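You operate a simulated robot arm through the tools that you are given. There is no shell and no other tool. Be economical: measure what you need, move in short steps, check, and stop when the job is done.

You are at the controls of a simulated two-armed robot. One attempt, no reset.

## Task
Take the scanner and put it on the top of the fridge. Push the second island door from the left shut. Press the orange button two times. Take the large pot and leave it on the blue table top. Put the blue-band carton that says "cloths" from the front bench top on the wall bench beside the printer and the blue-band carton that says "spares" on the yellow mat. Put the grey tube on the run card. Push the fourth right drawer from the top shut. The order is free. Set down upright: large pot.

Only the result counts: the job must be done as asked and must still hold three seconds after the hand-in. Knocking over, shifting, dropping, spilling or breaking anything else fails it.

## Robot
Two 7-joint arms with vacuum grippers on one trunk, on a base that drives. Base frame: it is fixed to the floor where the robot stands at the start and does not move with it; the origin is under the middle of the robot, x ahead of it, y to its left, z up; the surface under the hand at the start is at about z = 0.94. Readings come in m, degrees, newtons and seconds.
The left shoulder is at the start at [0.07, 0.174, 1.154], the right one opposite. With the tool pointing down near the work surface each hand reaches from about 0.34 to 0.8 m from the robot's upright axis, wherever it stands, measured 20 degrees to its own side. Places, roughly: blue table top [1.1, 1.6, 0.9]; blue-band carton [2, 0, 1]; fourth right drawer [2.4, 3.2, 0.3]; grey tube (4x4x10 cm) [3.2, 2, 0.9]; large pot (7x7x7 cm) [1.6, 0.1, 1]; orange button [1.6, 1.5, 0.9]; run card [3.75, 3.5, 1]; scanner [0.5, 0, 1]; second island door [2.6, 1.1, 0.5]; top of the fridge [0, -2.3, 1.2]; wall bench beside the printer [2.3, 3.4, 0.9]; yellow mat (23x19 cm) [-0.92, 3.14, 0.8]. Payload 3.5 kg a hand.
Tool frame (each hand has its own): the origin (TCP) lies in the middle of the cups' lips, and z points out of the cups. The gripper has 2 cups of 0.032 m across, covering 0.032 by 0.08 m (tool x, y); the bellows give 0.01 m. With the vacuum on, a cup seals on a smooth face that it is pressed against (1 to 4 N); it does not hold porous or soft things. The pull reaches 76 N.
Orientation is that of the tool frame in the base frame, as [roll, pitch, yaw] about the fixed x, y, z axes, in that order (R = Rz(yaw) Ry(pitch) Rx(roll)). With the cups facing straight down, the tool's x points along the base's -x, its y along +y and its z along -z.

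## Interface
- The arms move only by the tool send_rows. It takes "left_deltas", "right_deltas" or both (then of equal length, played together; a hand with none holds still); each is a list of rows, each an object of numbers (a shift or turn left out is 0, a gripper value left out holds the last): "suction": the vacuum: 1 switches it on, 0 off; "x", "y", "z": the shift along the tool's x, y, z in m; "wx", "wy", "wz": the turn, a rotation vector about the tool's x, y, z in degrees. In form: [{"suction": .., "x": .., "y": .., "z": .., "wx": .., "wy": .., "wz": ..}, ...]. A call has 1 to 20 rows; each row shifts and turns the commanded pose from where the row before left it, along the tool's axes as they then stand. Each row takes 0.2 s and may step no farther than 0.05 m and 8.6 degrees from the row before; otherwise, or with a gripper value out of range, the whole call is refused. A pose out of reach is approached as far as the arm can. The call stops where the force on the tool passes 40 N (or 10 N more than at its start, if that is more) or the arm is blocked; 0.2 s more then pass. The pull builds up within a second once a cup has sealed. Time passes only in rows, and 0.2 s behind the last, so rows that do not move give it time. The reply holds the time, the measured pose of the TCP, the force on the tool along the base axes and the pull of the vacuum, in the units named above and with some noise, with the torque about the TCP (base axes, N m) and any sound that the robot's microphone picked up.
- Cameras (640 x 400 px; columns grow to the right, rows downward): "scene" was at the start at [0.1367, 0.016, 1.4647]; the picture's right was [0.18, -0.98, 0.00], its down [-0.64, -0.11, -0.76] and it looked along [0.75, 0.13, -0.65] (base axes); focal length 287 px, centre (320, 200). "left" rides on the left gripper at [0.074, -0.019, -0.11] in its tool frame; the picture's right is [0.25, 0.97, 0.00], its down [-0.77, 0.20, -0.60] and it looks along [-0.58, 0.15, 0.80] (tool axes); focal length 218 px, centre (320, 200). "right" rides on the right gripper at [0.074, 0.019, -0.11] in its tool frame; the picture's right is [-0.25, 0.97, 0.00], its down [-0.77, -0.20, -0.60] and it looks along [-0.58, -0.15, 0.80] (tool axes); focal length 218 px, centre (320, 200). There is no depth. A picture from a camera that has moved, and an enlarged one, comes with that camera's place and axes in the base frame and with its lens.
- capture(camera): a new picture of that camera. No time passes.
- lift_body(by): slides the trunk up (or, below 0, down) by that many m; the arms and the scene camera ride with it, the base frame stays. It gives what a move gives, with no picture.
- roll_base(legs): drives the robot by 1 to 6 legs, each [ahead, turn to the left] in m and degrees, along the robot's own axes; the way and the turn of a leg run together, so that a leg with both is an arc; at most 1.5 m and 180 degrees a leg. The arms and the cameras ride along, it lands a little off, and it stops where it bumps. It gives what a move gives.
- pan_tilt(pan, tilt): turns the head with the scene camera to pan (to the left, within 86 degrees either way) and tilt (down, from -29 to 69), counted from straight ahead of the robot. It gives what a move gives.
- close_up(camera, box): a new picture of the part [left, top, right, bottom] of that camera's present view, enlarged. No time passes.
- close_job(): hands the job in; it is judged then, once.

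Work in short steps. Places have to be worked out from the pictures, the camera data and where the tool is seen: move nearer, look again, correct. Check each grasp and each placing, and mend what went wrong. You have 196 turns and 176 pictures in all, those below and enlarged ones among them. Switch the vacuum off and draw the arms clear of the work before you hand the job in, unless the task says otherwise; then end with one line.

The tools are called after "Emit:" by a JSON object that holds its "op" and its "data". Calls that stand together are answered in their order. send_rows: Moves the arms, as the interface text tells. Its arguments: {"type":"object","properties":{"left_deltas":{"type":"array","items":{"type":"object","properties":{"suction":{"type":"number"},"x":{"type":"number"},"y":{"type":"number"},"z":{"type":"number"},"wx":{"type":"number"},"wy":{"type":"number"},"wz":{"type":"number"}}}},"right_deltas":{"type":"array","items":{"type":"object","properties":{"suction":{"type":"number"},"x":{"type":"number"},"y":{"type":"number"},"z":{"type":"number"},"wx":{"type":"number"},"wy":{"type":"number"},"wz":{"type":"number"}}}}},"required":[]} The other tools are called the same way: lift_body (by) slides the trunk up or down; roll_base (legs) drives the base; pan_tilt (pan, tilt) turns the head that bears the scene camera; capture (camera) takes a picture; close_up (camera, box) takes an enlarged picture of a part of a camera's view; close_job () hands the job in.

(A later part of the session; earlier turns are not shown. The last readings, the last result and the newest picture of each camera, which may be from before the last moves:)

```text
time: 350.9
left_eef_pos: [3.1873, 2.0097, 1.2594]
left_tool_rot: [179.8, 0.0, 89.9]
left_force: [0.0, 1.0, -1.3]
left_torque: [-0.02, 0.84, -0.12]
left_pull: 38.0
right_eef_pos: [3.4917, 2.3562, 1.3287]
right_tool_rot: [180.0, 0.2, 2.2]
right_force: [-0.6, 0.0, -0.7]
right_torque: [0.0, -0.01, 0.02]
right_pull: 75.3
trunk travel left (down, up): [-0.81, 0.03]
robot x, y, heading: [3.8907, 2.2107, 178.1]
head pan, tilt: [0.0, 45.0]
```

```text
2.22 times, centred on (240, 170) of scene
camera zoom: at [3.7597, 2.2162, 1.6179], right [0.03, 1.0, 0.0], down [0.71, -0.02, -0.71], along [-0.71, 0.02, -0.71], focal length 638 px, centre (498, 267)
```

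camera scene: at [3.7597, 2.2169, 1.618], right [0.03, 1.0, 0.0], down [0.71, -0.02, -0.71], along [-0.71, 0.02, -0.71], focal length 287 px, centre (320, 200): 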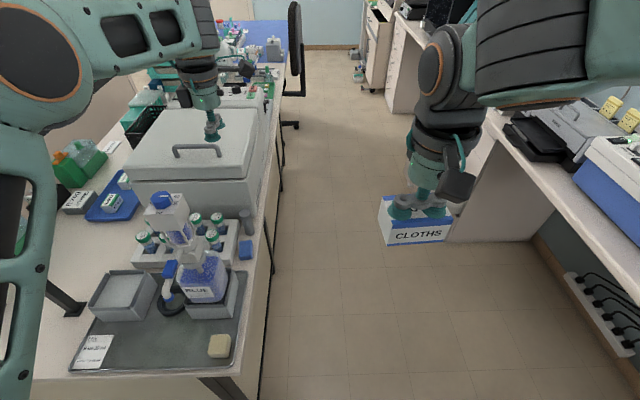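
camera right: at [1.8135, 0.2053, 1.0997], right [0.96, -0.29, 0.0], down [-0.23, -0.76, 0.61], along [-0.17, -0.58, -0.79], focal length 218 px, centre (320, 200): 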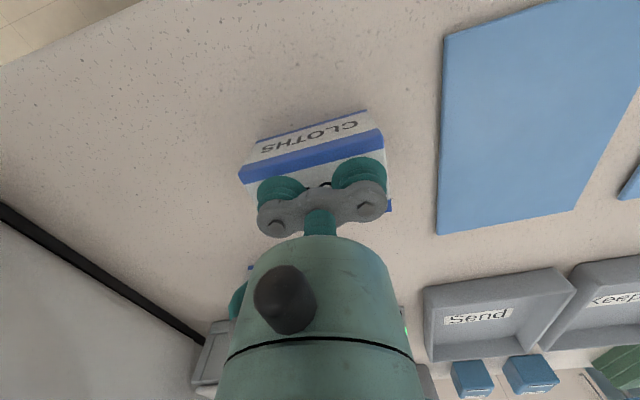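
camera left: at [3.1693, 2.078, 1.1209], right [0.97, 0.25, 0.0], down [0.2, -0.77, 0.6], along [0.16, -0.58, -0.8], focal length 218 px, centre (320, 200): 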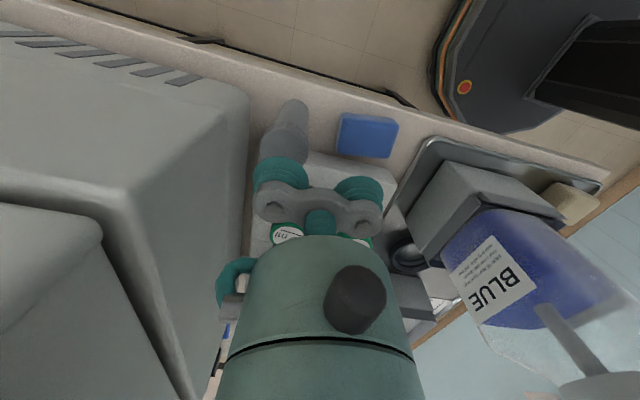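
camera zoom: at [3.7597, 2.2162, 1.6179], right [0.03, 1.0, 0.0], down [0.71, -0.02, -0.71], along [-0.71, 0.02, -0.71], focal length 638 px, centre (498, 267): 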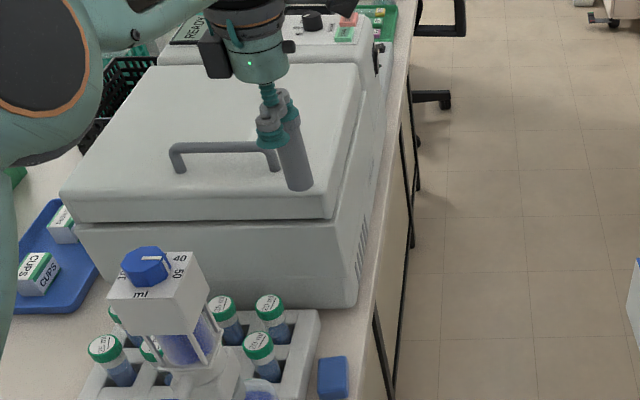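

The tube hangs free. I move it north over the aisle side, back away east, then drive towards the instrument with the run card.

Emit:
{"op": "send_rows", "data": {"left_deltas": [{"x": 0.04}, {"x": 0.03}]}}

Emit:
{"op": "roll_base", "data": {"legs": [[-0.3, 0], [0, -60], [0.5, 0], [0, -28]]}}

Emit:
{"op": "pan_tilt", "data": {"pan": 10, "tilt": 35}}

Emit:
{"op": "capture", "data": {"camera": "scene"}}

```text
time: 351.5
left_eef_pos: [3.1888, 2.0839, 1.2596]
left_tool_rot: [179.9, 0.0, 90.0]
left_force: [-0.5, -0.3, 0.0]
left_torque: [-0.03, 0.89, -0.12]
left_pull: 38.2
right_eef_pos: [3.4909, 2.3591, 1.3295]
right_tool_rot: [179.8, 0.2, 2.2]
right_force: [0.4, 0.1, -1.4]
right_torque: [-0.01, -0.02, -0.01]
right_pull: 75.1
trunk travel left (down, up): [-0.81, 0.03]
robot x, y, heading: [3.8892, 2.2128, 178.3]
head pan, tilt: [0.0, 45.0]
```

```text
time: 360.1
left_eef_pos: [3.8086, 3.3432, 1.2593]
left_tool_rot: [179.8, 0.0, 1.0]
left_force: [-0.3, 0.4, 0.0]
left_torque: [0.85, 0.06, -0.14]
left_pull: 38.0
right_eef_pos: [4.0923, 3.0442, 1.3283]
right_tool_rot: [180.0, 0.0, -86.7]
right_force: [-0.4, 0.1, -0.6]
right_torque: [-0.02, -0.03, 0.03]
right_pull: 75.6
trunk travel left (down, up): [-0.81, 0.03]
robot x, y, heading: [3.9537, 2.649, 89.3]
head pan, tilt: [0.0, 45.0]
```

```text
time: 360.9
left_eef_pos: [3.8113, 3.3423, 1.2581]
left_tool_rot: [179.8, 0.0, 1.1]
left_force: [-0.6, -0.5, -0.4]
left_torque: [0.91, 0.05, -0.13]
left_pull: 37.5
right_eef_pos: [4.0925, 3.0445, 1.327]
right_tool_rot: [179.9, 0.1, -86.6]
right_force: [-0.5, -0.5, -1.3]
right_torque: [-0.02, -0.01, 0.01]
right_pull: 75.5
trunk travel left (down, up): [-0.81, 0.03]
robot x, y, heading: [3.9529, 2.6443, 89.2]
head pan, tilt: [10.0, 35.0]
```

```text
67 pictures are left
camera scene: at [3.9446, 2.7828, 1.6328], right [0.99, 0.16, 0.0], down [0.09, -0.57, -0.82], along [-0.13, 0.81, -0.57], focal length 287 px, centre (320, 200)
```

scene: 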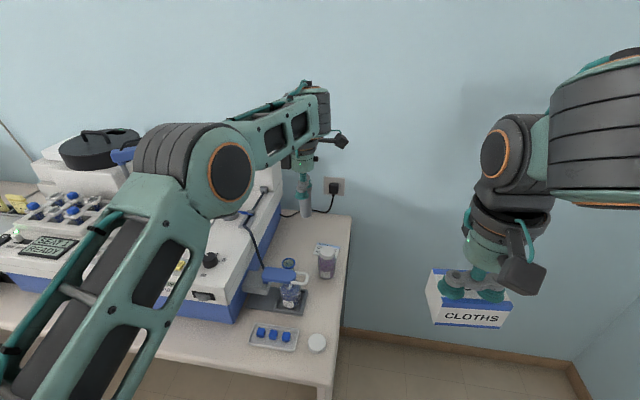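

I look closely for the run card.

Emit:
{"op": "close_up", "data": {"camera": "scene", "box": [200, 180, 380, 360]}}

Emit:
{"op": "capture", "data": {"camera": "left"}}

```text
2.22 times, centred on (290, 270) of scene
camera zoom: at [3.9446, 2.7828, 1.6328], right [0.99, 0.16, 0.0], down [0.09, -0.57, -0.82], along [-0.13, 0.81, -0.57], focal length 638 px, centre (387, 44)
```

zoom: 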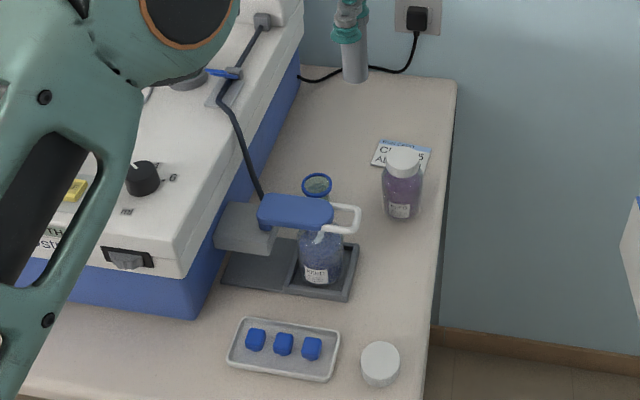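

```text
65 pictures are left
camera left: at [3.8834, 3.3627, 1.3694], right [0.27, -0.96, 0.0], down [-0.77, -0.21, 0.61], along [-0.58, -0.17, -0.8], focal length 218 px, centre (320, 200)
```

left: 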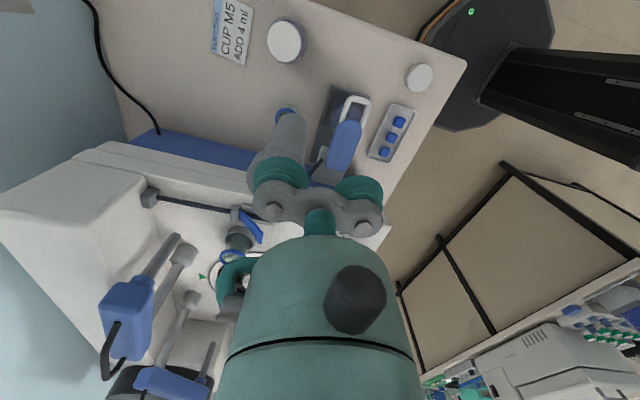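

I zoom in on the card's header to verify it is the run card.

Emit:
{"op": "close_up", "data": {"camera": "left", "box": [190, 0, 320, 80]}}

Emit:
{"op": "pan_tilt", "data": {"pan": 35, "tilt": 30}}

Emit:
{"op": "capture", "data": {"camera": "scene"}}

```text
4.92 times, centred on (255, 40) of left
camera zoom: at [3.8834, 3.3627, 1.3694], right [0.27, -0.96, 0.0], down [-0.77, -0.21, 0.61], along [-0.58, -0.17, -0.8], focal length 1074 px, centre (640, 988)
```

zoom: 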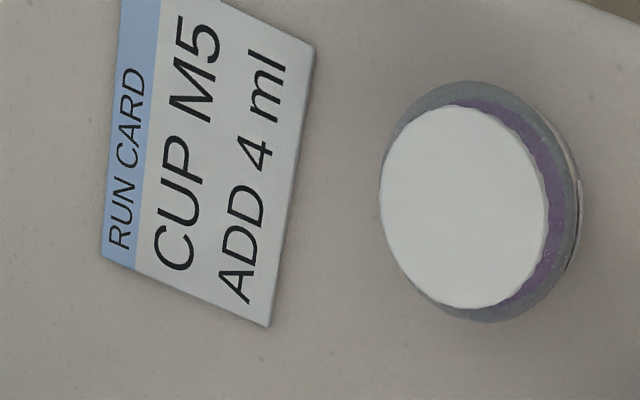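

```text
time: 361.8
left_eef_pos: [3.8097, 3.3425, 1.2591]
left_tool_rot: [179.9, -0.1, 1.1]
left_force: [-0.4, 0.1, -0.5]
left_torque: [0.89, 0.05, -0.09]
left_pull: 37.8
right_eef_pos: [4.0923, 3.0448, 1.329]
right_tool_rot: [179.9, 0.3, -86.7]
right_force: [0.4, 0.7, -0.2]
right_torque: [-0.02, -0.03, 0.02]
right_pull: 75.2
trunk travel left (down, up): [-0.81, 0.03]
robot x, y, heading: [3.9562, 2.6427, 89.3]
head pan, tilt: [35.0, 30.0]
```

```text
63 pictures are left
camera scene: at [3.9074, 2.7706, 1.6406], right [0.83, 0.56, 0.0], down [0.28, -0.41, -0.87], along [-0.49, 0.72, -0.5], focal length 287 px, centre (320, 200)
```

scene: 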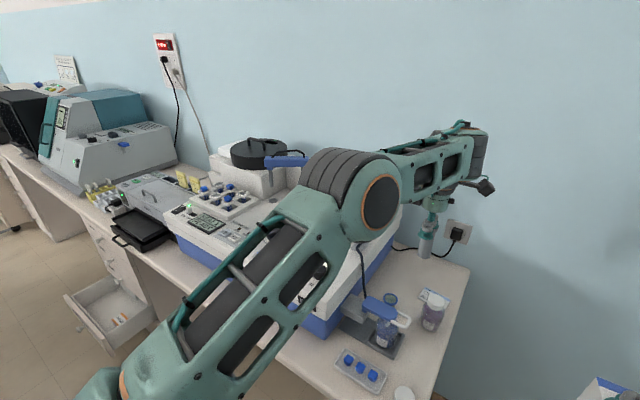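

It is the RUN CARD, centre ≈[3.848, 3.507], ~8.5×6.5 cm. I roll 6 cm closer, turn the wrist so the spare cup points west (away from the jar), and reach over the card.

Emit:
{"op": "roll_base", "data": {"legs": [[0.06, 0]]}}

Emit:
{"op": "send_rows", "data": {"left_deltas": [{"wz": 8.3}, {"wz": 8.3}, {"wz": 8.3}, {"wz": 8.3}, {"wz": 8.3}, {"wz": 8.3}, {"wz": 8.3}, {"wz": 8.3}, {"wz": 8.3}, {"wz": 8.3}, {"wz": 8}, {"x": -0.03}, {"x": -0.03}, {"x": -0.02}]}}

Emit:
{"op": "capture", "data": {"camera": "left"}}

```text
time: 362.7
left_eef_pos: [3.8116, 3.3911, 1.2667]
left_tool_rot: [-179.6, 0.0, 1.2]
left_force: [-0.3, -0.8, 0.9]
left_torque: [0.93, 0.07, -0.14]
left_pull: 38.2
right_eef_pos: [4.0929, 3.0922, 1.333]
right_tool_rot: [179.9, 0.7, -86.7]
right_force: [-0.1, -0.9, -0.5]
right_torque: [-0.01, -0.01, -0.02]
right_pull: 75.7
trunk travel left (down, up): [-0.81, 0.03]
robot x, y, heading: [3.9533, 2.7038, 89.3]
head pan, tilt: [35.0, 30.0]
```

```text
time: 365.7
left_eef_pos: [3.8109, 3.4456, 1.2607]
left_tool_rot: [180.0, 0.0, -90.0]
left_force: [-1.6, -0.1, 0.0]
left_torque: [0.09, -0.87, -0.11]
left_pull: 37.3
left hand out of reach, approached as far as the arm can: row 13, 14
right_eef_pos: [4.093, 3.1005, 1.3308]
right_tool_rot: [-180.0, 0.4, -86.6]
right_force: [-0.1, -1.1, -1.7]
right_torque: [0.04, 0.01, -0.02]
right_pull: 75.4
trunk travel left (down, up): [-0.81, 0.03]
robot x, y, heading: [3.9579, 2.7067, 89.3]
head pan, tilt: [35.0, 30.0]
```

```text
62 pictures are left
camera left: at [3.8302, 3.3709, 1.3713], right [-0.97, -0.25, 0.0], down [-0.2, 0.77, 0.6], along [-0.15, 0.58, -0.8], focal length 218 px, centre (320, 200)
```

left: 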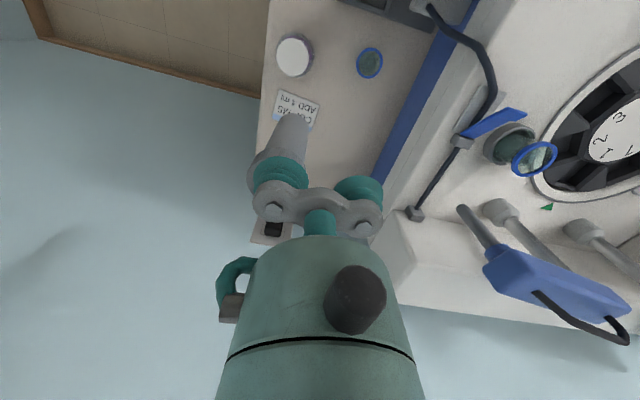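

At this height the reach ends; lower down it is longer. I lower 10 cm and extend the rest.

Emit:
{"op": "send_rows", "data": {"left_deltas": [{"z": 0.04}, {"z": 0.04}, {"z": 0.03}, {"x": -0.02}, {"x": -0.017, "y": -0.012}, {}]}}

Emit:
{"op": "capture", "data": {"camera": "left"}}

Emit:
{"op": "pan_tilt", "data": {"pan": 8, "tilt": 40}}

Emit:
{"op": "close_up", "data": {"camera": "scene", "box": [200, 100, 380, 260]}}

```text
time: 367.1
left_eef_pos: [3.8098, 3.4607, 1.1492]
left_tool_rot: [-180.0, -0.1, -89.8]
left_force: [0.0, 0.4, -1.5]
left_torque: [0.04, -0.85, -0.13]
left_pull: 37.6
left hand out of reach, approached as far as the arm can: row 4, 5
right_eef_pos: [4.0951, 3.103, 1.3299]
right_tool_rot: [179.9, 0.3, -86.6]
right_force: [-0.5, -0.1, -0.3]
right_torque: [-0.02, 0.0, -0.03]
right_pull: 75.7
trunk travel left (down, up): [-0.81, 0.03]
robot x, y, heading: [3.9552, 2.7001, 88.9]
head pan, tilt: [35.0, 30.0]
```

```text
61 pictures are left
camera left: at [3.8294, 3.3866, 1.26], right [-0.97, -0.25, 0.0], down [-0.2, 0.77, 0.6], along [-0.15, 0.58, -0.8], focal length 218 px, centre (320, 200)
```

left: 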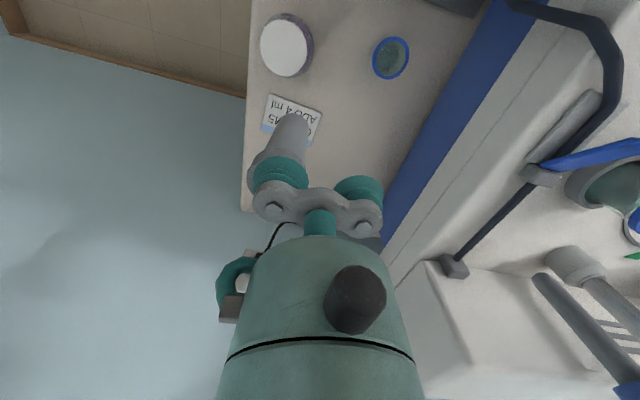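

```text
time: 368.0
left_eef_pos: [3.8104, 3.4605, 1.1492]
left_tool_rot: [-180.0, -0.1, -89.9]
left_force: [0.6, -0.3, 0.1]
left_torque: [0.06, -0.84, -0.17]
left_pull: 38.0
right_eef_pos: [4.093, 3.1028, 1.3286]
right_tool_rot: [-180.0, 0.2, -86.7]
right_force: [-0.3, 0.0, -0.4]
right_torque: [-0.01, -0.01, 0.0]
right_pull: 75.4
trunk travel left (down, up): [-0.81, 0.03]
robot x, y, heading: [3.9527, 2.7057, 89.1]
head pan, tilt: [8.0, 40.0]
```

```text
2.50 times, centred on (290, 180) of scene
camera zoom: at [3.9478, 2.8394, 1.6253], right [0.99, 0.13, 0.0], down [0.08, -0.64, -0.77], along [-0.1, 0.76, -0.64], focal length 718 px, centre (395, 250)
```

zoom: 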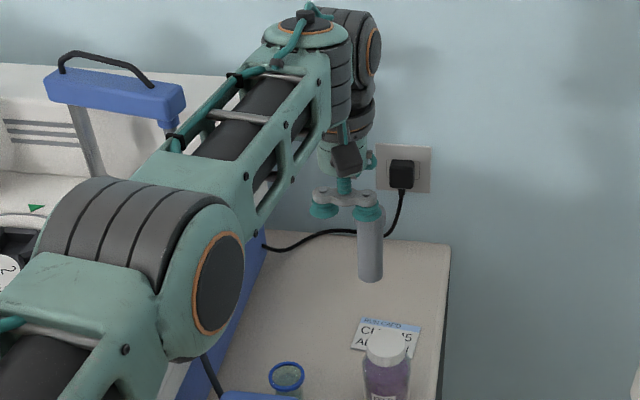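

The reach ends 4 cm short. The base front is ~0.3 m from its axis and the bench edge 0.37 m away, so I roll 4 cm closer.

Emit:
{"op": "roll_base", "data": {"legs": [[0.045, 0]]}}

Emit:
{"op": "send_rows", "data": {"left_deltas": [{"y": -0.012}, {"z": 0.05}, {}]}}

Emit:
{"op": "capture", "data": {"camera": "left"}}

Emit:
{"op": "close_up", "data": {"camera": "scene", "box": [220, 120, 360, 260]}}

```text
time: 368.9
left_eef_pos: [3.8102, 3.4975, 1.1556]
left_tool_rot: [-180.0, 0.4, -89.9]
left_force: [0.1, -0.2, -0.6]
left_torque: [0.11, -0.85, -0.13]
left_pull: 37.5
right_eef_pos: [4.0935, 3.1386, 1.3324]
right_tool_rot: [-180.0, 0.7, -86.6]
right_force: [-0.4, -0.8, -0.2]
right_torque: [0.05, 0.0, -0.01]
right_pull: 75.9
trunk travel left (down, up): [-0.81, 0.03]
robot x, y, heading: [3.9525, 2.7513, 89.3]
head pan, tilt: [8.0, 40.0]
```

```text
time: 369.7
left_eef_pos: [3.8217, 3.5067, 1.0988]
left_tool_rot: [-180.0, -0.1, -90.0]
left_force: [0.3, 0.1, 0.0]
left_torque: [0.06, -0.86, -0.09]
left_pull: 38.0
right_eef_pos: [4.0933, 3.148, 1.3289]
right_tool_rot: [-179.9, 0.1, -86.6]
right_force: [-0.3, 0.3, 0.4]
right_torque: [-0.01, -0.03, -0.01]
right_pull: 75.4
trunk travel left (down, up): [-0.81, 0.03]
robot x, y, heading: [3.9573, 2.7486, 89.1]
head pan, tilt: [8.0, 40.0]
```

```text
59 pictures are left
camera left: at [3.8398, 3.4332, 1.2091], right [-0.97, -0.25, 0.0], down [-0.2, 0.77, 0.6], along [-0.15, 0.58, -0.8], focal length 218 px, centre (320, 200)
```

left: 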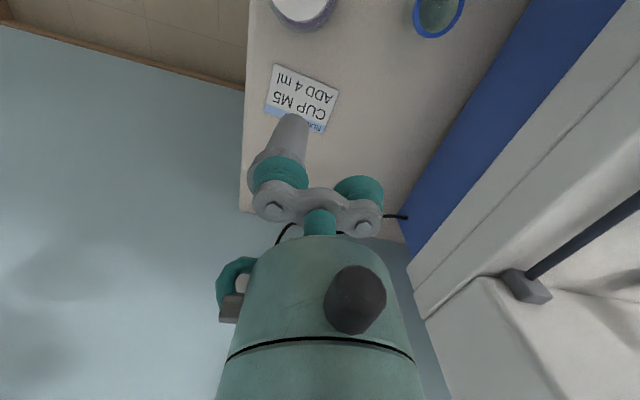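

```text
2.86 times, centred on (290, 190) of scene
camera zoom: at [3.9483, 2.8861, 1.6251], right [0.99, 0.13, 0.0], down [0.08, -0.64, -0.77], along [-0.1, 0.76, -0.64], focal length 821 px, centre (406, 229)
```

zoom: 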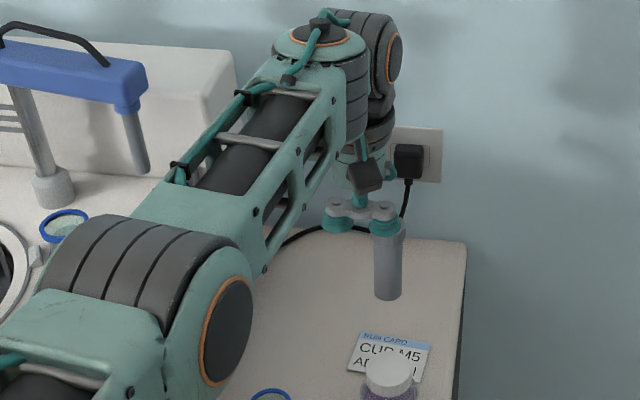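

Card centre [3.848, 3.505]; the tube is at [3.846, 3.507]: aligned. I lower it.

Emit:
{"op": "send_rows", "data": {"left_deltas": [{"z": 0.04}, {"z": 0.035}, {"z": 0.006}, {"z": 0.005}, {"z": 0.004}, {}]}}

Emit:
{"op": "capture", "data": {"camera": "left"}}

```text
time: 371.1
left_eef_pos: [3.8227, 3.496, 1.0104]
left_tool_rot: [180.0, 0.1, -90.0]
left_force: [-0.8, 0.0, 0.1]
left_torque: [0.03, -0.86, -0.14]
left_pull: 38.2
left hand out of reach, approached as far as the arm can: row 1, 3
right_eef_pos: [4.0932, 3.147, 1.3289]
right_tool_rot: [179.9, 0.4, -86.6]
right_force: [0.7, -0.1, -0.1]
right_torque: [-0.01, -0.02, -0.04]
right_pull: 75.3
trunk travel left (down, up): [-0.81, 0.03]
robot x, y, heading: [3.9564, 2.7509, 89.4]
head pan, tilt: [8.0, 40.0]
```

```text
57 pictures are left
camera left: at [3.8412, 3.4219, 1.1213], right [-0.97, -0.25, 0.0], down [-0.2, 0.77, 0.6], along [-0.15, 0.58, -0.8], focal length 218 px, centre (320, 200)
```

left: 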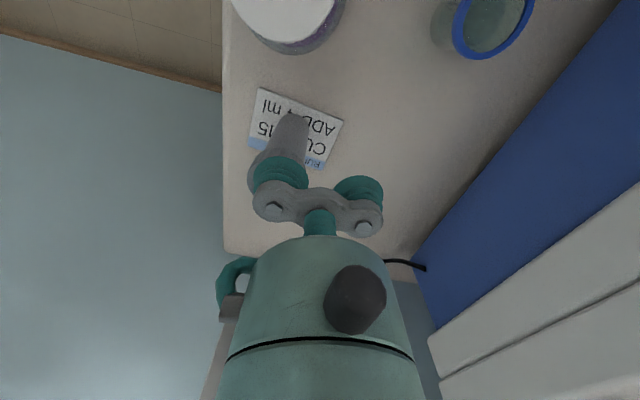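

The reach sphere pulls it 1 cm short at this arm height. I raise the arm 6 cm and extend, then lower with the trunk instead.

Emit:
{"op": "send_rows", "data": {"left_deltas": [{"z": -0.05}, {"z": -0.03}, {"x": -0.003}, {}]}}

Emit:
{"op": "lift_body", "data": {"by": -0.08}}

```text
time: 372.1
left_eef_pos: [3.8232, 3.5007, 1.0903]
left_tool_rot: [180.0, -0.1, -89.9]
left_force: [-0.1, 0.0, -0.3]
left_torque: [0.01, -0.85, -0.13]
left_pull: 37.7
right_eef_pos: [4.0953, 3.1469, 1.3298]
right_tool_rot: [179.9, 0.2, -86.7]
right_force: [-0.6, 0.1, 0.2]
right_torque: [0.0, -0.03, 0.02]
right_pull: 75.7
trunk travel left (down, up): [-0.81, 0.03]
robot x, y, heading: [3.9592, 2.7483, 89.3]
head pan, tilt: [8.0, 40.0]
```

```text
time: 373.3
left_eef_pos: [3.8226, 3.5008, 1.0109]
left_tool_rot: [-180.0, -0.2, -89.9]
left_force: [-0.4, -0.4, -0.7]
left_torque: [0.04, -0.89, -0.17]
left_pull: 37.8
right_eef_pos: [4.0948, 3.1472, 1.2503]
right_tool_rot: [180.0, 0.1, -86.6]
right_force: [0.0, 0.6, -0.3]
right_torque: [-0.04, -0.04, -0.02]
right_pull: 74.8
trunk travel left (down, up): [-0.73, 0.11]
robot x, y, heading: [3.9585, 2.7494, 89.3]
head pan, tilt: [8.0, 40.0]
```

I now extend 4 mm north and come down in millimetre steps to contact.

Emit:
{"op": "send_rows", "data": {"left_deltas": [{"x": -0.004, "y": 0.0}, {"z": 0.004}, {"z": 0.004}, {"z": 0.004}, {"z": 0.003}, {}]}}

```text
time: 374.7
left_eef_pos: [3.8219, 3.5041, 0.9984]
left_tool_rot: [-180.0, 0.1, -89.9]
left_force: [-0.3, 0.6, 12.3]
left_torque: [0.21, -1.18, -0.1]
left_pull: 37.8
right_eef_pos: [4.0936, 3.1452, 1.2502]
right_tool_rot: [-180.0, 0.2, -86.6]
right_force: [0.3, 0.1, 0.4]
right_torque: [0.0, 0.0, 0.01]
right_pull: 76.0
trunk travel left (down, up): [-0.73, 0.11]
robot x, y, heading: [3.9562, 2.7505, 89.2]
head pan, tilt: [8.0, 40.0]
```

Contact with 12 N. I release and, after a pause, rise straight up.

Emit:
{"op": "send_rows", "data": {"left_deltas": [{"z": -0.002}, {"suction": 0}, {}, {}, {}, {}, {"z": -0.005}, {"z": -0.01}, {"z": -0.03}, {"z": -0.05}, {}]}}

Emit:
{"op": "capture", "data": {"camera": "left"}}

Emit:
{"op": "close_up", "data": {"camera": "scene", "box": [220, 120, 360, 260]}}

```text
time: 377.1
left_eef_pos: [3.8231, 3.507, 1.094]
left_tool_rot: [179.9, -0.1, -89.8]
left_force: [0.6, -0.4, -0.1]
left_torque: [0.0, -0.02, 0.02]
left_pull: 0.1
right_eef_pos: [4.094, 3.1493, 1.2493]
right_tool_rot: [-180.0, 0.2, -86.6]
right_force: [0.3, -0.3, -1.0]
right_torque: [0.01, 0.01, 0.0]
right_pull: 75.7
trunk travel left (down, up): [-0.73, 0.11]
robot x, y, heading: [3.9588, 2.7544, 89.5]
head pan, tilt: [8.0, 40.0]
```

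```text
56 pictures are left
camera left: at [3.8412, 3.4309, 1.2041], right [-0.97, -0.25, 0.0], down [-0.2, 0.77, 0.6], along [-0.15, 0.58, -0.8], focal length 218 px, centre (320, 200)
```

left: 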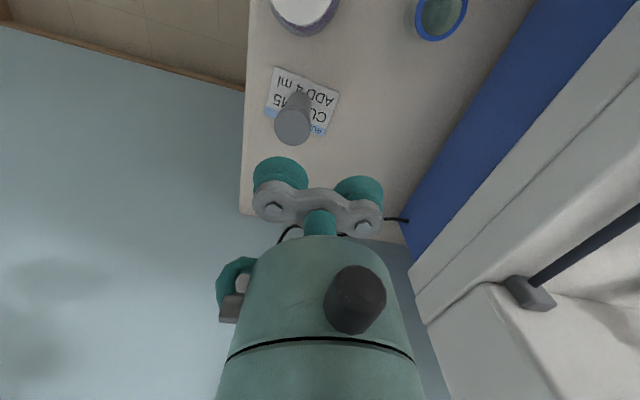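

```text
2.86 times, centred on (290, 190) of scene
camera zoom: at [3.9484, 2.8851, 1.5451], right [0.99, 0.13, 0.0], down [0.08, -0.64, -0.77], along [-0.1, 0.76, -0.64], focal length 821 px, centre (406, 229)
```

zoom: 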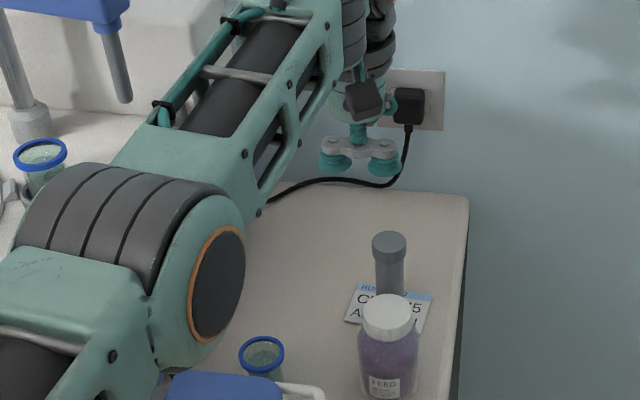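

The tube stands on the run card. I draw the left hand in, back off, and look west along the wall bench for the printer and the drawer.

Emit:
{"op": "send_rows", "data": {"left_deltas": [{"z": -0.05}, {"z": -0.05}, {"z": -0.03}, {"x": 0.05}, {"x": 0.05}, {"x": 0.05}, {"x": 0.05}, {"x": 0.05}, {"x": 0.05}]}}

Emit:
{"op": "roll_base", "data": {"legs": [[-0.2, 0], [0, 60]]}}

Emit:
{"op": "pan_tilt", "data": {"pan": 0, "tilt": 30}}

Emit:
{"op": "capture", "data": {"camera": "scene"}}

```text
time: 379.1
left_eef_pos: [3.8223, 3.1815, 1.21]
left_tool_rot: [-180.0, 0.1, -89.9]
left_force: [0.2, -0.2, 0.3]
left_torque: [-0.02, 0.0, 0.0]
left_pull: 0.2
left hand out of reach, approached as far as the arm can: row 1, 2, 3
right_eef_pos: [4.0936, 3.1444, 1.2506]
right_tool_rot: [-180.0, 0.5, -86.7]
right_force: [0.7, -0.8, -1.1]
right_torque: [0.02, 0.01, 0.01]
right_pull: 75.8
trunk travel left (down, up): [-0.73, 0.11]
robot x, y, heading: [3.9544, 2.7478, 89.2]
head pan, tilt: [8.0, 40.0]
```

```text
time: 383.4
left_eef_pos: [3.5094, 2.6486, 1.2075]
left_tool_rot: [-180.0, -0.2, -29.8]
left_force: [0.3, 0.3, 0.5]
left_torque: [0.0, 0.0, 0.01]
left_pull: 0.0
right_eef_pos: [3.678, 2.8659, 1.2492]
right_tool_rot: [179.9, 0.1, -26.6]
right_force: [-0.1, -0.4, 0.9]
right_torque: [0.01, -0.02, 0.02]
right_pull: 75.2
trunk travel left (down, up): [-0.73, 0.11]
robot x, y, heading: [3.9572, 2.551, 149.4]
head pan, tilt: [8.0, 40.0]
```

```text
time: 384.1
left_eef_pos: [3.5093, 2.6479, 1.208]
left_tool_rot: [179.9, -0.1, -29.8]
left_force: [-0.1, -0.2, 0.1]
left_torque: [-0.01, -0.01, -0.01]
left_pull: 0.1
right_eef_pos: [3.6769, 2.8654, 1.2494]
right_tool_rot: [-179.9, 0.2, -26.6]
right_force: [0.5, -0.1, -0.1]
right_torque: [0.0, 0.01, 0.01]
right_pull: 75.4
trunk travel left (down, up): [-0.73, 0.11]
robot x, y, heading: [3.9582, 2.5419, 149.1]
head pan, tilt: [0.0, 30.0]
```

```text
54 pictures are left
camera scene: at [3.8353, 2.6198, 1.5605], right [0.51, 0.86, 0.0], down [0.43, -0.26, -0.87], along [-0.74, 0.44, -0.5], focal length 287 px, centre (320, 200)
```

scene: 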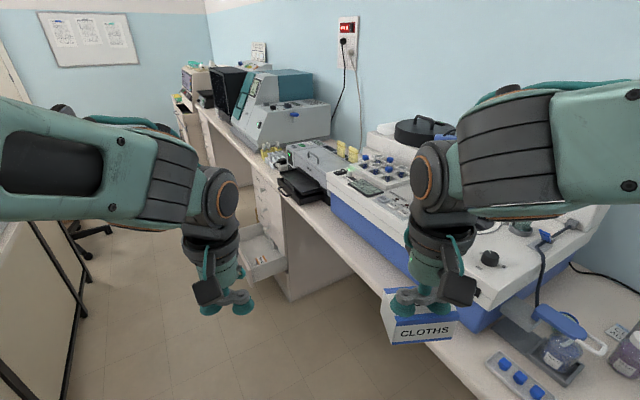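

I drive west along the aisle to see the printer and drawer closely.

Emit:
{"op": "roll_base", "data": {"legs": [[0, 31], [1.0, 0], [0, -50]]}}

Emit:
{"op": "pan_tilt", "data": {"pan": 0, "tilt": 40}}

Emit:
{"op": "capture", "data": {"camera": "scene"}}

```text
time: 393.0
left_eef_pos: [2.5682, 2.782, 1.2076]
left_tool_rot: [179.9, -0.1, -49.0]
left_force: [-0.3, 1.3, 1.2]
left_torque: [-0.03, -0.01, -0.02]
left_pull: 0.1
right_eef_pos: [2.7974, 2.9343, 1.249]
right_tool_rot: [-180.0, 0.3, -45.7]
right_force: [0.1, -0.1, -2.0]
right_torque: [-0.04, 0.02, 0.01]
right_pull: 75.5
trunk travel left (down, up): [-0.73, 0.11]
robot x, y, heading: [2.9524, 2.5415, 130.3]
head pan, tilt: [0.0, 30.0]
```

```text
time: 393.8
left_eef_pos: [2.5686, 2.783, 1.207]
left_tool_rot: [179.9, -0.1, -49.0]
left_force: [-0.3, -0.4, -0.3]
left_torque: [-0.01, 0.0, 0.01]
left_pull: 0.0
right_eef_pos: [2.798, 2.9343, 1.2495]
right_tool_rot: [-180.0, 0.2, -45.8]
right_force: [-0.2, 0.1, -0.1]
right_torque: [-0.04, -0.01, 0.0]
right_pull: 75.5
trunk travel left (down, up): [-0.73, 0.11]
robot x, y, heading: [2.9532, 2.5414, 130.5]
head pan, tilt: [0.0, 40.0]
```

```text
53 pictures are left
camera scene: at [2.8701, 2.6464, 1.5453], right [0.76, 0.64, 0.0], down [0.41, -0.49, -0.77], along [-0.49, 0.59, -0.64], focal length 287 px, centre (320, 200)
```

scene: 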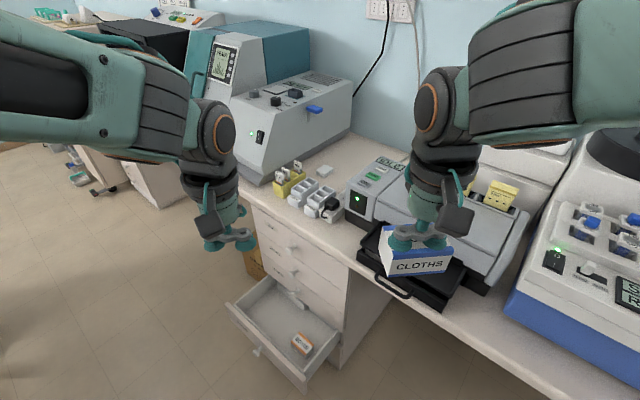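

The spot [2.3, 3.4] lies at about pixel (333,173), between the large instrument and the grey printer. I zoom in.

Emit:
{"op": "close_up", "data": {"camera": "scene", "box": [240, 110, 440, 240]}}

Emit:
{"op": "close_up", "data": {"camera": "scene", "box": [220, 220, 360, 390]}}

```text
3.08 times, centred on (340, 175) of scene
camera zoom: at [2.8701, 2.6464, 1.5453], right [0.76, 0.64, 0.0], down [0.41, -0.49, -0.77], along [-0.49, 0.59, -0.64], focal length 884 px, centre (258, 277)
```

zoom: 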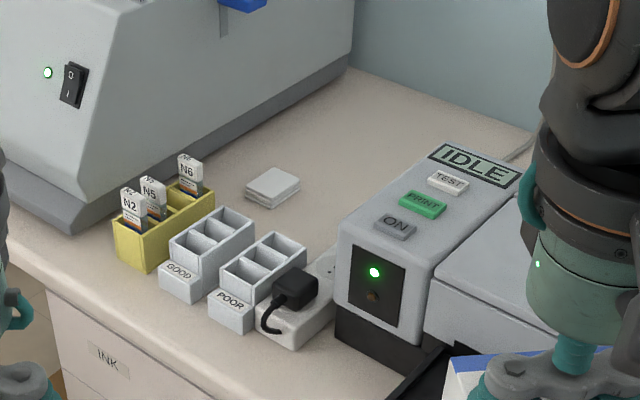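

```text
2.35 times, centred on (290, 305) of scene
camera zoom: at [2.8701, 2.6464, 1.5453], right [0.76, 0.64, 0.0], down [0.41, -0.49, -0.77], along [-0.49, 0.59, -0.64], focal length 676 px, centre (391, -47)
```

zoom: 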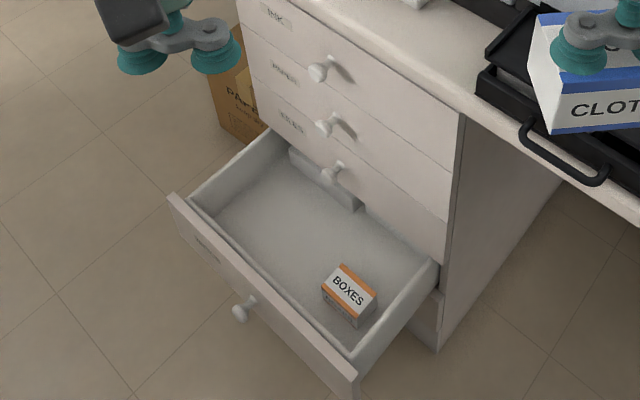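

The printer ("IDLE/PRINT") is at x≥2.5; free spot beside it ≈[2.40, 3.45]. The open drawer (front at y≈2.89, x 2.16–2.60) must be shut first. I take a stand in front of it facing north.

Emit:
{"op": "roll_base", "data": {"legs": [[0, 50], [0.32, 0], [0, -90], [-0.14, 0]]}}

Emit:
{"op": "send_rows", "data": {"left_deltas": [{"wy": -8}, {"wy": -8}, {"wy": -8}, {"wy": -8}, {"wy": -8}, {"wy": -8}, {"wy": -8}, {"wy": -8}]}}

Emit:
{"op": "pan_tilt", "data": {"pan": 25, "tilt": 55}}

Emit:
{"op": "capture", "data": {"camera": "scene"}}

```text
time: 402.9
left_eef_pos: [2.5008, 2.8416, 1.2066]
left_tool_rot: [180.0, -0.2, -89.7]
left_force: [-0.1, 0.8, -0.2]
left_torque: [-0.02, 0.01, 0.02]
left_pull: 0.1
right_eef_pos: [2.7727, 2.8061, 1.2495]
right_tool_rot: [-179.9, 0.1, -86.3]
right_force: [-0.5, 0.6, -0.5]
right_torque: [0.02, 0.03, 0.0]
right_pull: 75.5
trunk travel left (down, up): [-0.73, 0.11]
robot x, y, heading: [2.6356, 2.4064, 89.0]
head pan, tilt: [0.0, 40.0]
```

```text
time: 404.6
left_eef_pos: [2.5202, 2.8795, 1.2317]
left_tool_rot: [-180.0, 64.0, -89.7]
left_force: [0.0, -0.6, -0.5]
left_torque: [-0.01, -0.01, -0.01]
left_pull: 0.0
left hand out of reach, approached as far as the arm can: row 6, 7, 8
right_eef_pos: [2.7745, 2.8052, 1.2481]
right_tool_rot: [179.9, 0.2, -86.4]
right_force: [0.0, 0.4, -1.0]
right_torque: [0.0, 0.0, -0.01]
right_pull: 74.9
trunk travel left (down, up): [-0.73, 0.11]
robot x, y, heading: [2.6316, 2.4084, 89.6]
head pan, tilt: [0.0, 40.0]
```

```text
time: 405.5
left_eef_pos: [2.5174, 2.8788, 1.2315]
left_tool_rot: [-179.8, 64.0, -89.6]
left_force: [-0.5, 0.2, -0.1]
left_torque: [0.01, 0.0, 0.02]
left_pull: 0.0
right_eef_pos: [2.7724, 2.8041, 1.2501]
right_tool_rot: [180.0, 0.2, -86.5]
right_force: [-0.1, 0.7, -0.8]
right_torque: [0.0, -0.01, 0.0]
right_pull: 75.1
trunk travel left (down, up): [-0.73, 0.11]
robot x, y, heading: [2.6351, 2.4049, 89.7]
head pan, tilt: [25.0, 55.0]
```

```text
50 pictures are left
camera scene: at [2.6089, 2.5223, 1.5246], right [0.91, 0.41, 0.0], down [0.34, -0.75, -0.57], along [-0.24, 0.52, -0.82], focal length 287 px, centre (320, 200)
```

scene: 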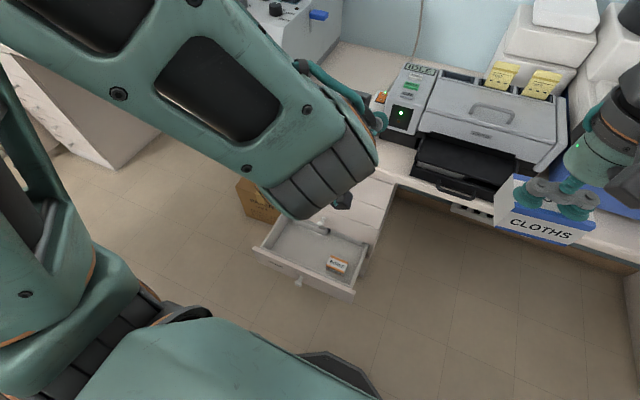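

The tilted hand would come down on the drawer front. I reduce the tilt to 40° and pull it back toward me first.

Emit:
{"op": "send_rows", "data": {"left_deltas": [{"wy": 8}, {"wy": 8}, {"wy": 8}, {"x": 0.027, "z": -0.022}, {"x": 0.027, "z": -0.022}, {"x": 0.02, "z": -0.015}]}}

```text
time: 406.9
left_eef_pos: [2.5242, 2.7903, 1.233]
left_tool_rot: [179.9, 39.8, -89.7]
left_force: [-0.4, 0.2, -0.3]
left_torque: [-0.01, 0.01, 0.03]
left_pull: 0.0
left hand out of reach, approached as far as the arm can: row 6
right_eef_pos: [2.7746, 2.805, 1.2488]
right_tool_rot: [179.8, 0.1, -86.4]
right_force: [-1.2, 0.5, -0.8]
right_torque: [-0.02, -0.02, 0.01]
right_pull: 75.8
trunk travel left (down, up): [-0.73, 0.11]
robot x, y, heading: [2.6344, 2.4049, 89.7]
head pan, tilt: [25.0, 55.0]
```

I refine: drawer front top ≈0.37 high, front face y≈2.90, knob x≈2.34. I shift the hand to x≈2.46 and lower the trunk fully.

Emit:
{"op": "send_rows", "data": {"left_deltas": [{"y": 0.03}, {"y": 0.03}]}}

Emit:
{"op": "lift_body", "data": {"by": -0.4}}

Emit:
{"op": "lift_body", "data": {"by": -0.3}}

Emit:
{"op": "capture", "data": {"camera": "scene"}}

Emit:
{"op": "capture", "data": {"camera": "left"}}

```text
time: 407.5
left_eef_pos: [2.4685, 2.8104, 1.2486]
left_tool_rot: [-179.8, 39.8, -89.6]
left_force: [-0.8, 0.1, -0.8]
left_torque: [-0.02, -0.04, -0.01]
left_pull: 0.1
left hand out of reach, approached as far as the arm can: row 1, 2
right_eef_pos: [2.7707, 2.8046, 1.2497]
right_tool_rot: [-179.9, 0.2, -86.5]
right_force: [-1.0, 0.1, -1.4]
right_torque: [0.0, -0.03, -0.01]
right_pull: 75.8
trunk travel left (down, up): [-0.73, 0.11]
robot x, y, heading: [2.6318, 2.4072, 89.5]
head pan, tilt: [25.0, 55.0]
```

```text
time: 411.4
left_eef_pos: [2.4716, 2.809, 0.8473]
left_tool_rot: [180.0, 39.8, -89.7]
left_force: [-0.6, 0.0, -0.3]
left_torque: [0.01, 0.03, -0.02]
left_pull: 0.1
right_eef_pos: [2.7722, 2.8041, 0.8493]
right_tool_rot: [180.0, 0.3, -86.5]
right_force: [-0.1, -0.3, -0.3]
right_torque: [0.01, -0.01, 0.01]
right_pull: 75.5
trunk travel left (down, up): [-0.33, 0.51]
robot x, y, heading: [2.6366, 2.4066, 89.5]
head pan, tilt: [25.0, 55.0]
```

```text
time: 414.4
left_eef_pos: [2.4716, 2.8097, 0.5473]
left_tool_rot: [-180.0, 39.8, -89.7]
left_force: [0.5, 0.0, -0.3]
left_torque: [0.0, -0.01, -0.01]
left_pull: 0.0
right_eef_pos: [2.7732, 2.8049, 0.5492]
right_tool_rot: [-180.0, 0.1, -86.4]
right_force: [0.1, -0.6, -0.3]
right_torque: [0.0, -0.01, -0.02]
right_pull: 75.8
trunk travel left (down, up): [-0.03, 0.81]
robot x, y, heading: [2.6361, 2.4057, 89.8]
head pan, tilt: [25.0, 55.0]
```

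```text
49 pictures are left
camera scene: at [2.6093, 2.5222, 0.8246], right [0.91, 0.41, 0.0], down [0.34, -0.75, -0.57], along [-0.24, 0.52, -0.82], focal length 287 px, centre (320, 200)
```

scene: 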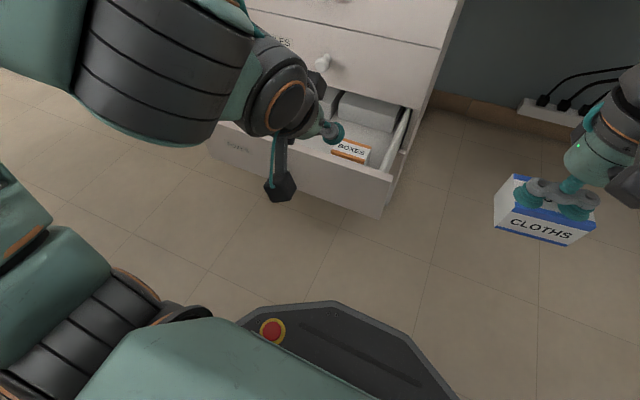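

```text
48 pictures are left
camera left: at [2.4908, 2.6817, 0.5852], right [-0.97, -0.2, -0.16], down [-0.2, 0.2, 0.96], along [-0.16, 0.96, -0.24], focal length 218 px, centre (320, 200)
```

left: 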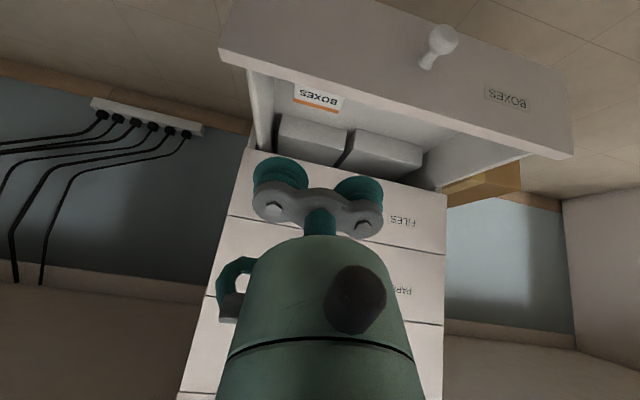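

Drawer front: y≈2.90, z ≲0.39, knob at [2.344, 2.87, 0.31]. I lower the hand in front of it to z≈0.32.

Emit:
{"op": "send_rows", "data": {"left_deltas": [{"x": 0.027, "z": 0.032}, {"x": 0.027, "z": 0.032}, {"x": 0.027, "z": 0.032}, {"x": 0.027, "z": 0.032}, {"x": 0.027, "z": 0.032}, {"x": 0.013, "z": 0.016}]}}

Emit:
{"op": "capture", "data": {"camera": "scene"}}

```text
time: 415.8
left_eef_pos: [2.4857, 2.865, 0.3429]
left_tool_rot: [-174.1, 40.8, -83.7]
left_force: [0.6, 0.2, -1.1]
left_torque: [-0.01, -0.01, -0.03]
left_pull: 0.1
left hand out of reach, approached as far as the arm can: row 1, 2, 3, 4
right_eef_pos: [2.7727, 2.8054, 0.5485]
right_tool_rot: [-179.9, 0.2, -86.4]
right_force: [0.4, 0.2, -0.9]
right_torque: [0.02, 0.01, 0.04]
right_pull: 75.7
trunk travel left (down, up): [-0.03, 0.81]
robot x, y, heading: [2.6326, 2.4087, 89.5]
head pan, tilt: [25.0, 55.0]
```

```text
47 pictures are left
camera scene: at [2.6094, 2.5223, 0.8245], right [0.91, 0.41, 0.0], down [0.34, -0.75, -0.57], along [-0.24, 0.52, -0.82], focal length 287 px, centre (320, 200)
```

scene: 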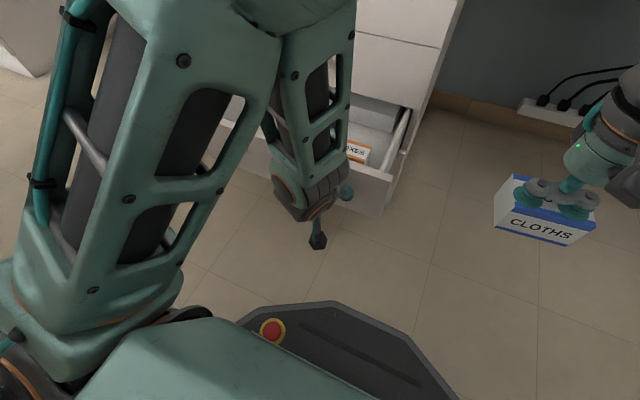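

The cups are in front of the drawer panel. I push north in gentle steps.

Emit:
{"op": "send_rows", "data": {"left_deltas": [{"x": -0.008, "z": 0.0065}, {"x": -0.008, "z": 0.0065}, {"x": -0.008, "z": 0.0065}, {"x": -0.008, "z": 0.0065}, {"x": -0.008, "z": 0.0065}, {"x": -0.008, "z": 0.0065}, {"x": -0.008, "z": 0.0065}, {"x": -0.008, "z": 0.0065}]}}

Emit:
{"op": "capture", "data": {"camera": "scene"}}

```text
time: 417.6
left_eef_pos: [2.4844, 2.9386, 0.3266]
left_tool_rot: [179.9, 39.7, -89.6]
left_force: [-0.5, -0.1, -0.4]
left_torque: [0.0, 0.01, -0.02]
left_pull: 0.1
right_eef_pos: [2.7737, 2.8049, 0.5496]
right_tool_rot: [-179.9, 0.2, -86.4]
right_force: [-0.1, -0.1, -1.1]
right_torque: [0.01, 0.01, 0.0]
right_pull: 75.9
trunk travel left (down, up): [-0.03, 0.81]
robot x, y, heading: [2.6363, 2.4053, 89.4]
head pan, tilt: [25.0, 55.0]
```

```text
46 pictures are left
camera scene: at [2.6094, 2.5223, 0.8246], right [0.91, 0.41, 0.0], down [0.34, -0.75, -0.57], along [-0.24, 0.52, -0.82], focal length 287 px, centre (320, 200)
```

scene: 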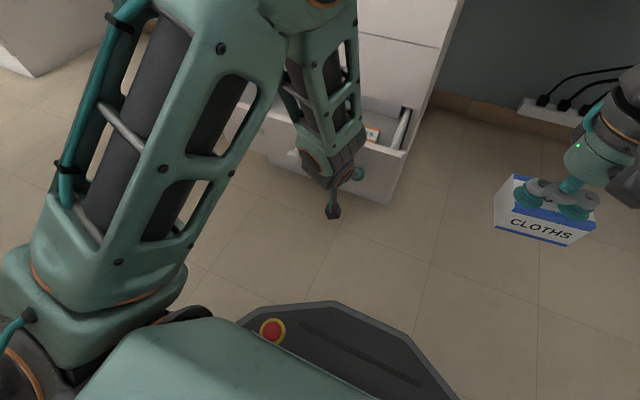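

The drawer slides in with the hand. I keep pushing.

Emit:
{"op": "send_rows", "data": {"left_deltas": [{"x": -0.008, "z": 0.0065}, {"x": -0.008, "z": 0.0065}, {"x": -0.008, "z": 0.0065}, {"x": -0.008, "z": 0.0065}, {"x": -0.008, "z": 0.0065}, {"x": -0.008, "z": 0.0065}, {"x": -0.008, "z": 0.0065}, {"x": -0.008, "z": 0.0065}, {"x": -0.008, "z": 0.0065}, {"x": -0.008, "z": 0.0065}]}}

Emit:
{"op": "capture", "data": {"camera": "scene"}}

```text
time: 419.8
left_eef_pos: [2.4831, 3.0424, 0.3281]
left_tool_rot: [-179.9, 39.8, -89.6]
left_force: [-0.8, -0.4, -0.6]
left_torque: [-0.01, 0.01, -0.02]
left_pull: 0.2
right_eef_pos: [2.7725, 2.8042, 0.5487]
right_tool_rot: [-180.0, 0.3, -86.4]
right_force: [0.7, 0.1, -0.8]
right_torque: [0.01, 0.0, 0.0]
right_pull: 75.6
trunk travel left (down, up): [-0.03, 0.81]
robot x, y, heading: [2.6365, 2.4068, 89.7]
head pan, tilt: [25.0, 55.0]
```

```text
45 pictures are left
camera scene: at [2.6093, 2.5223, 0.8246], right [0.91, 0.41, 0.0], down [0.34, -0.75, -0.57], along [-0.24, 0.52, -0.82], focal length 287 px, centre (320, 200)
```

scene: 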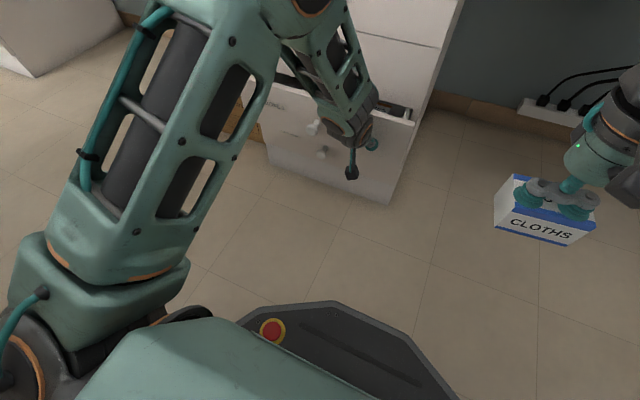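

Nearly closed. I push the remaining centimetres until a firm stop.

Emit:
{"op": "send_rows", "data": {"left_deltas": [{"x": -0.007, "z": 0.0058}, {"x": -0.007, "z": 0.0058}, {"x": -0.007, "z": 0.0058}, {"x": -0.006, "z": 0.005}, {"x": -0.006, "z": 0.005}, {"x": -0.006, "z": 0.005}, {"x": -0.006, "z": 0.005}, {"x": -0.006, "z": 0.005}]}}

Emit:
{"op": "capture", "data": {"camera": "scene"}}

```text
time: 421.6
left_eef_pos: [2.4822, 3.107, 0.3267]
left_tool_rot: [-180.0, 39.6, -89.8]
left_force: [1.1, -16.3, -6.2]
left_torque: [0.21, 0.01, 0.04]
left_pull: 0.0
right_eef_pos: [2.7717, 2.8043, 0.5487]
right_tool_rot: [-179.9, 0.2, -86.4]
right_force: [-0.9, -0.5, -0.9]
right_torque: [0.0, 0.01, 0.02]
right_pull: 75.8
trunk travel left (down, up): [-0.03, 0.81]
robot x, y, heading: [2.632, 2.4098, 89.4]
head pan, tilt: [25.0, 55.0]
```

```text
44 pictures are left
camera scene: at [2.6092, 2.5221, 0.8244], right [0.91, 0.41, 0.0], down [0.34, -0.75, -0.57], along [-0.24, 0.52, -0.82], focal length 287 px, centre (320, 200)
```

scene: 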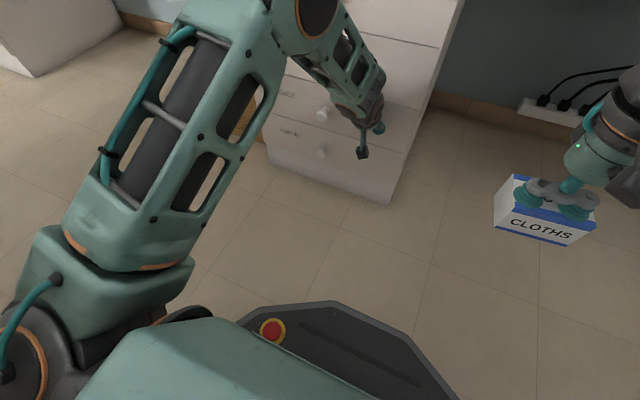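

It meets the stop (16 N). A last few millimetres to make sure, then I withdraw.

Emit:
{"op": "send_rows", "data": {"left_deltas": [{"x": -0.003, "z": 0.0025}, {"x": -0.002, "z": 0.0016}, {}]}}

Emit:
{"op": "send_rows", "data": {"left_deltas": [{"x": 0.015, "z": -0.013}, {"x": 0.03, "z": -0.025}, {"x": 0.03, "z": -0.025}, {"x": 0.03, "z": -0.025}, {"x": 0.03, "z": -0.025}, {"x": 0.03, "z": -0.025}]}}

Emit:
{"op": "capture", "data": {"camera": "scene"}}

```text
time: 422.0
left_eef_pos: [2.4844, 3.1068, 0.3245]
left_tool_rot: [-180.0, 39.0, -89.7]
left_force: [1.0, -11.2, 1.4]
left_torque: [0.2, -0.01, 0.04]
left_pull: 0.0
right_eef_pos: [2.7728, 2.804, 0.5494]
right_tool_rot: [-180.0, 0.1, -86.3]
right_force: [-1.0, -0.2, -0.3]
right_torque: [-0.03, -0.02, -0.02]
right_pull: 75.2
trunk travel left (down, up): [-0.03, 0.81]
robot x, y, heading: [2.633, 2.4043, 89.6]
head pan, tilt: [25.0, 55.0]
stopped in row 1 (left hand): the force on the tool passed its limit at 46 N (the readings are from after the stop); the commanded pose is now the measured one
```

```text
time: 423.4
left_eef_pos: [2.4844, 2.8935, 0.3279]
left_tool_rot: [-179.9, 39.2, -89.7]
left_force: [0.3, 0.2, 0.0]
left_torque: [-0.01, 0.01, -0.03]
left_pull: 0.1
right_eef_pos: [2.7714, 2.8054, 0.5505]
right_tool_rot: [180.0, 0.2, -86.5]
right_force: [0.6, 1.1, -0.6]
right_torque: [-0.02, 0.01, 0.0]
right_pull: 75.5
trunk travel left (down, up): [-0.03, 0.81]
robot x, y, heading: [2.636, 2.406, 89.4]
head pan, tilt: [25.0, 55.0]
```

```text
43 pictures are left
camera scene: at [2.6092, 2.5218, 0.8246], right [0.91, 0.42, 0.0], down [0.34, -0.75, -0.57], along [-0.24, 0.52, -0.82], focal length 287 px, centre (320, 200)
```

scene: 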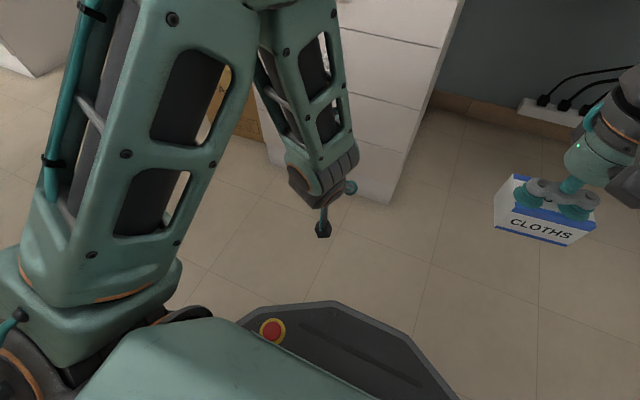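

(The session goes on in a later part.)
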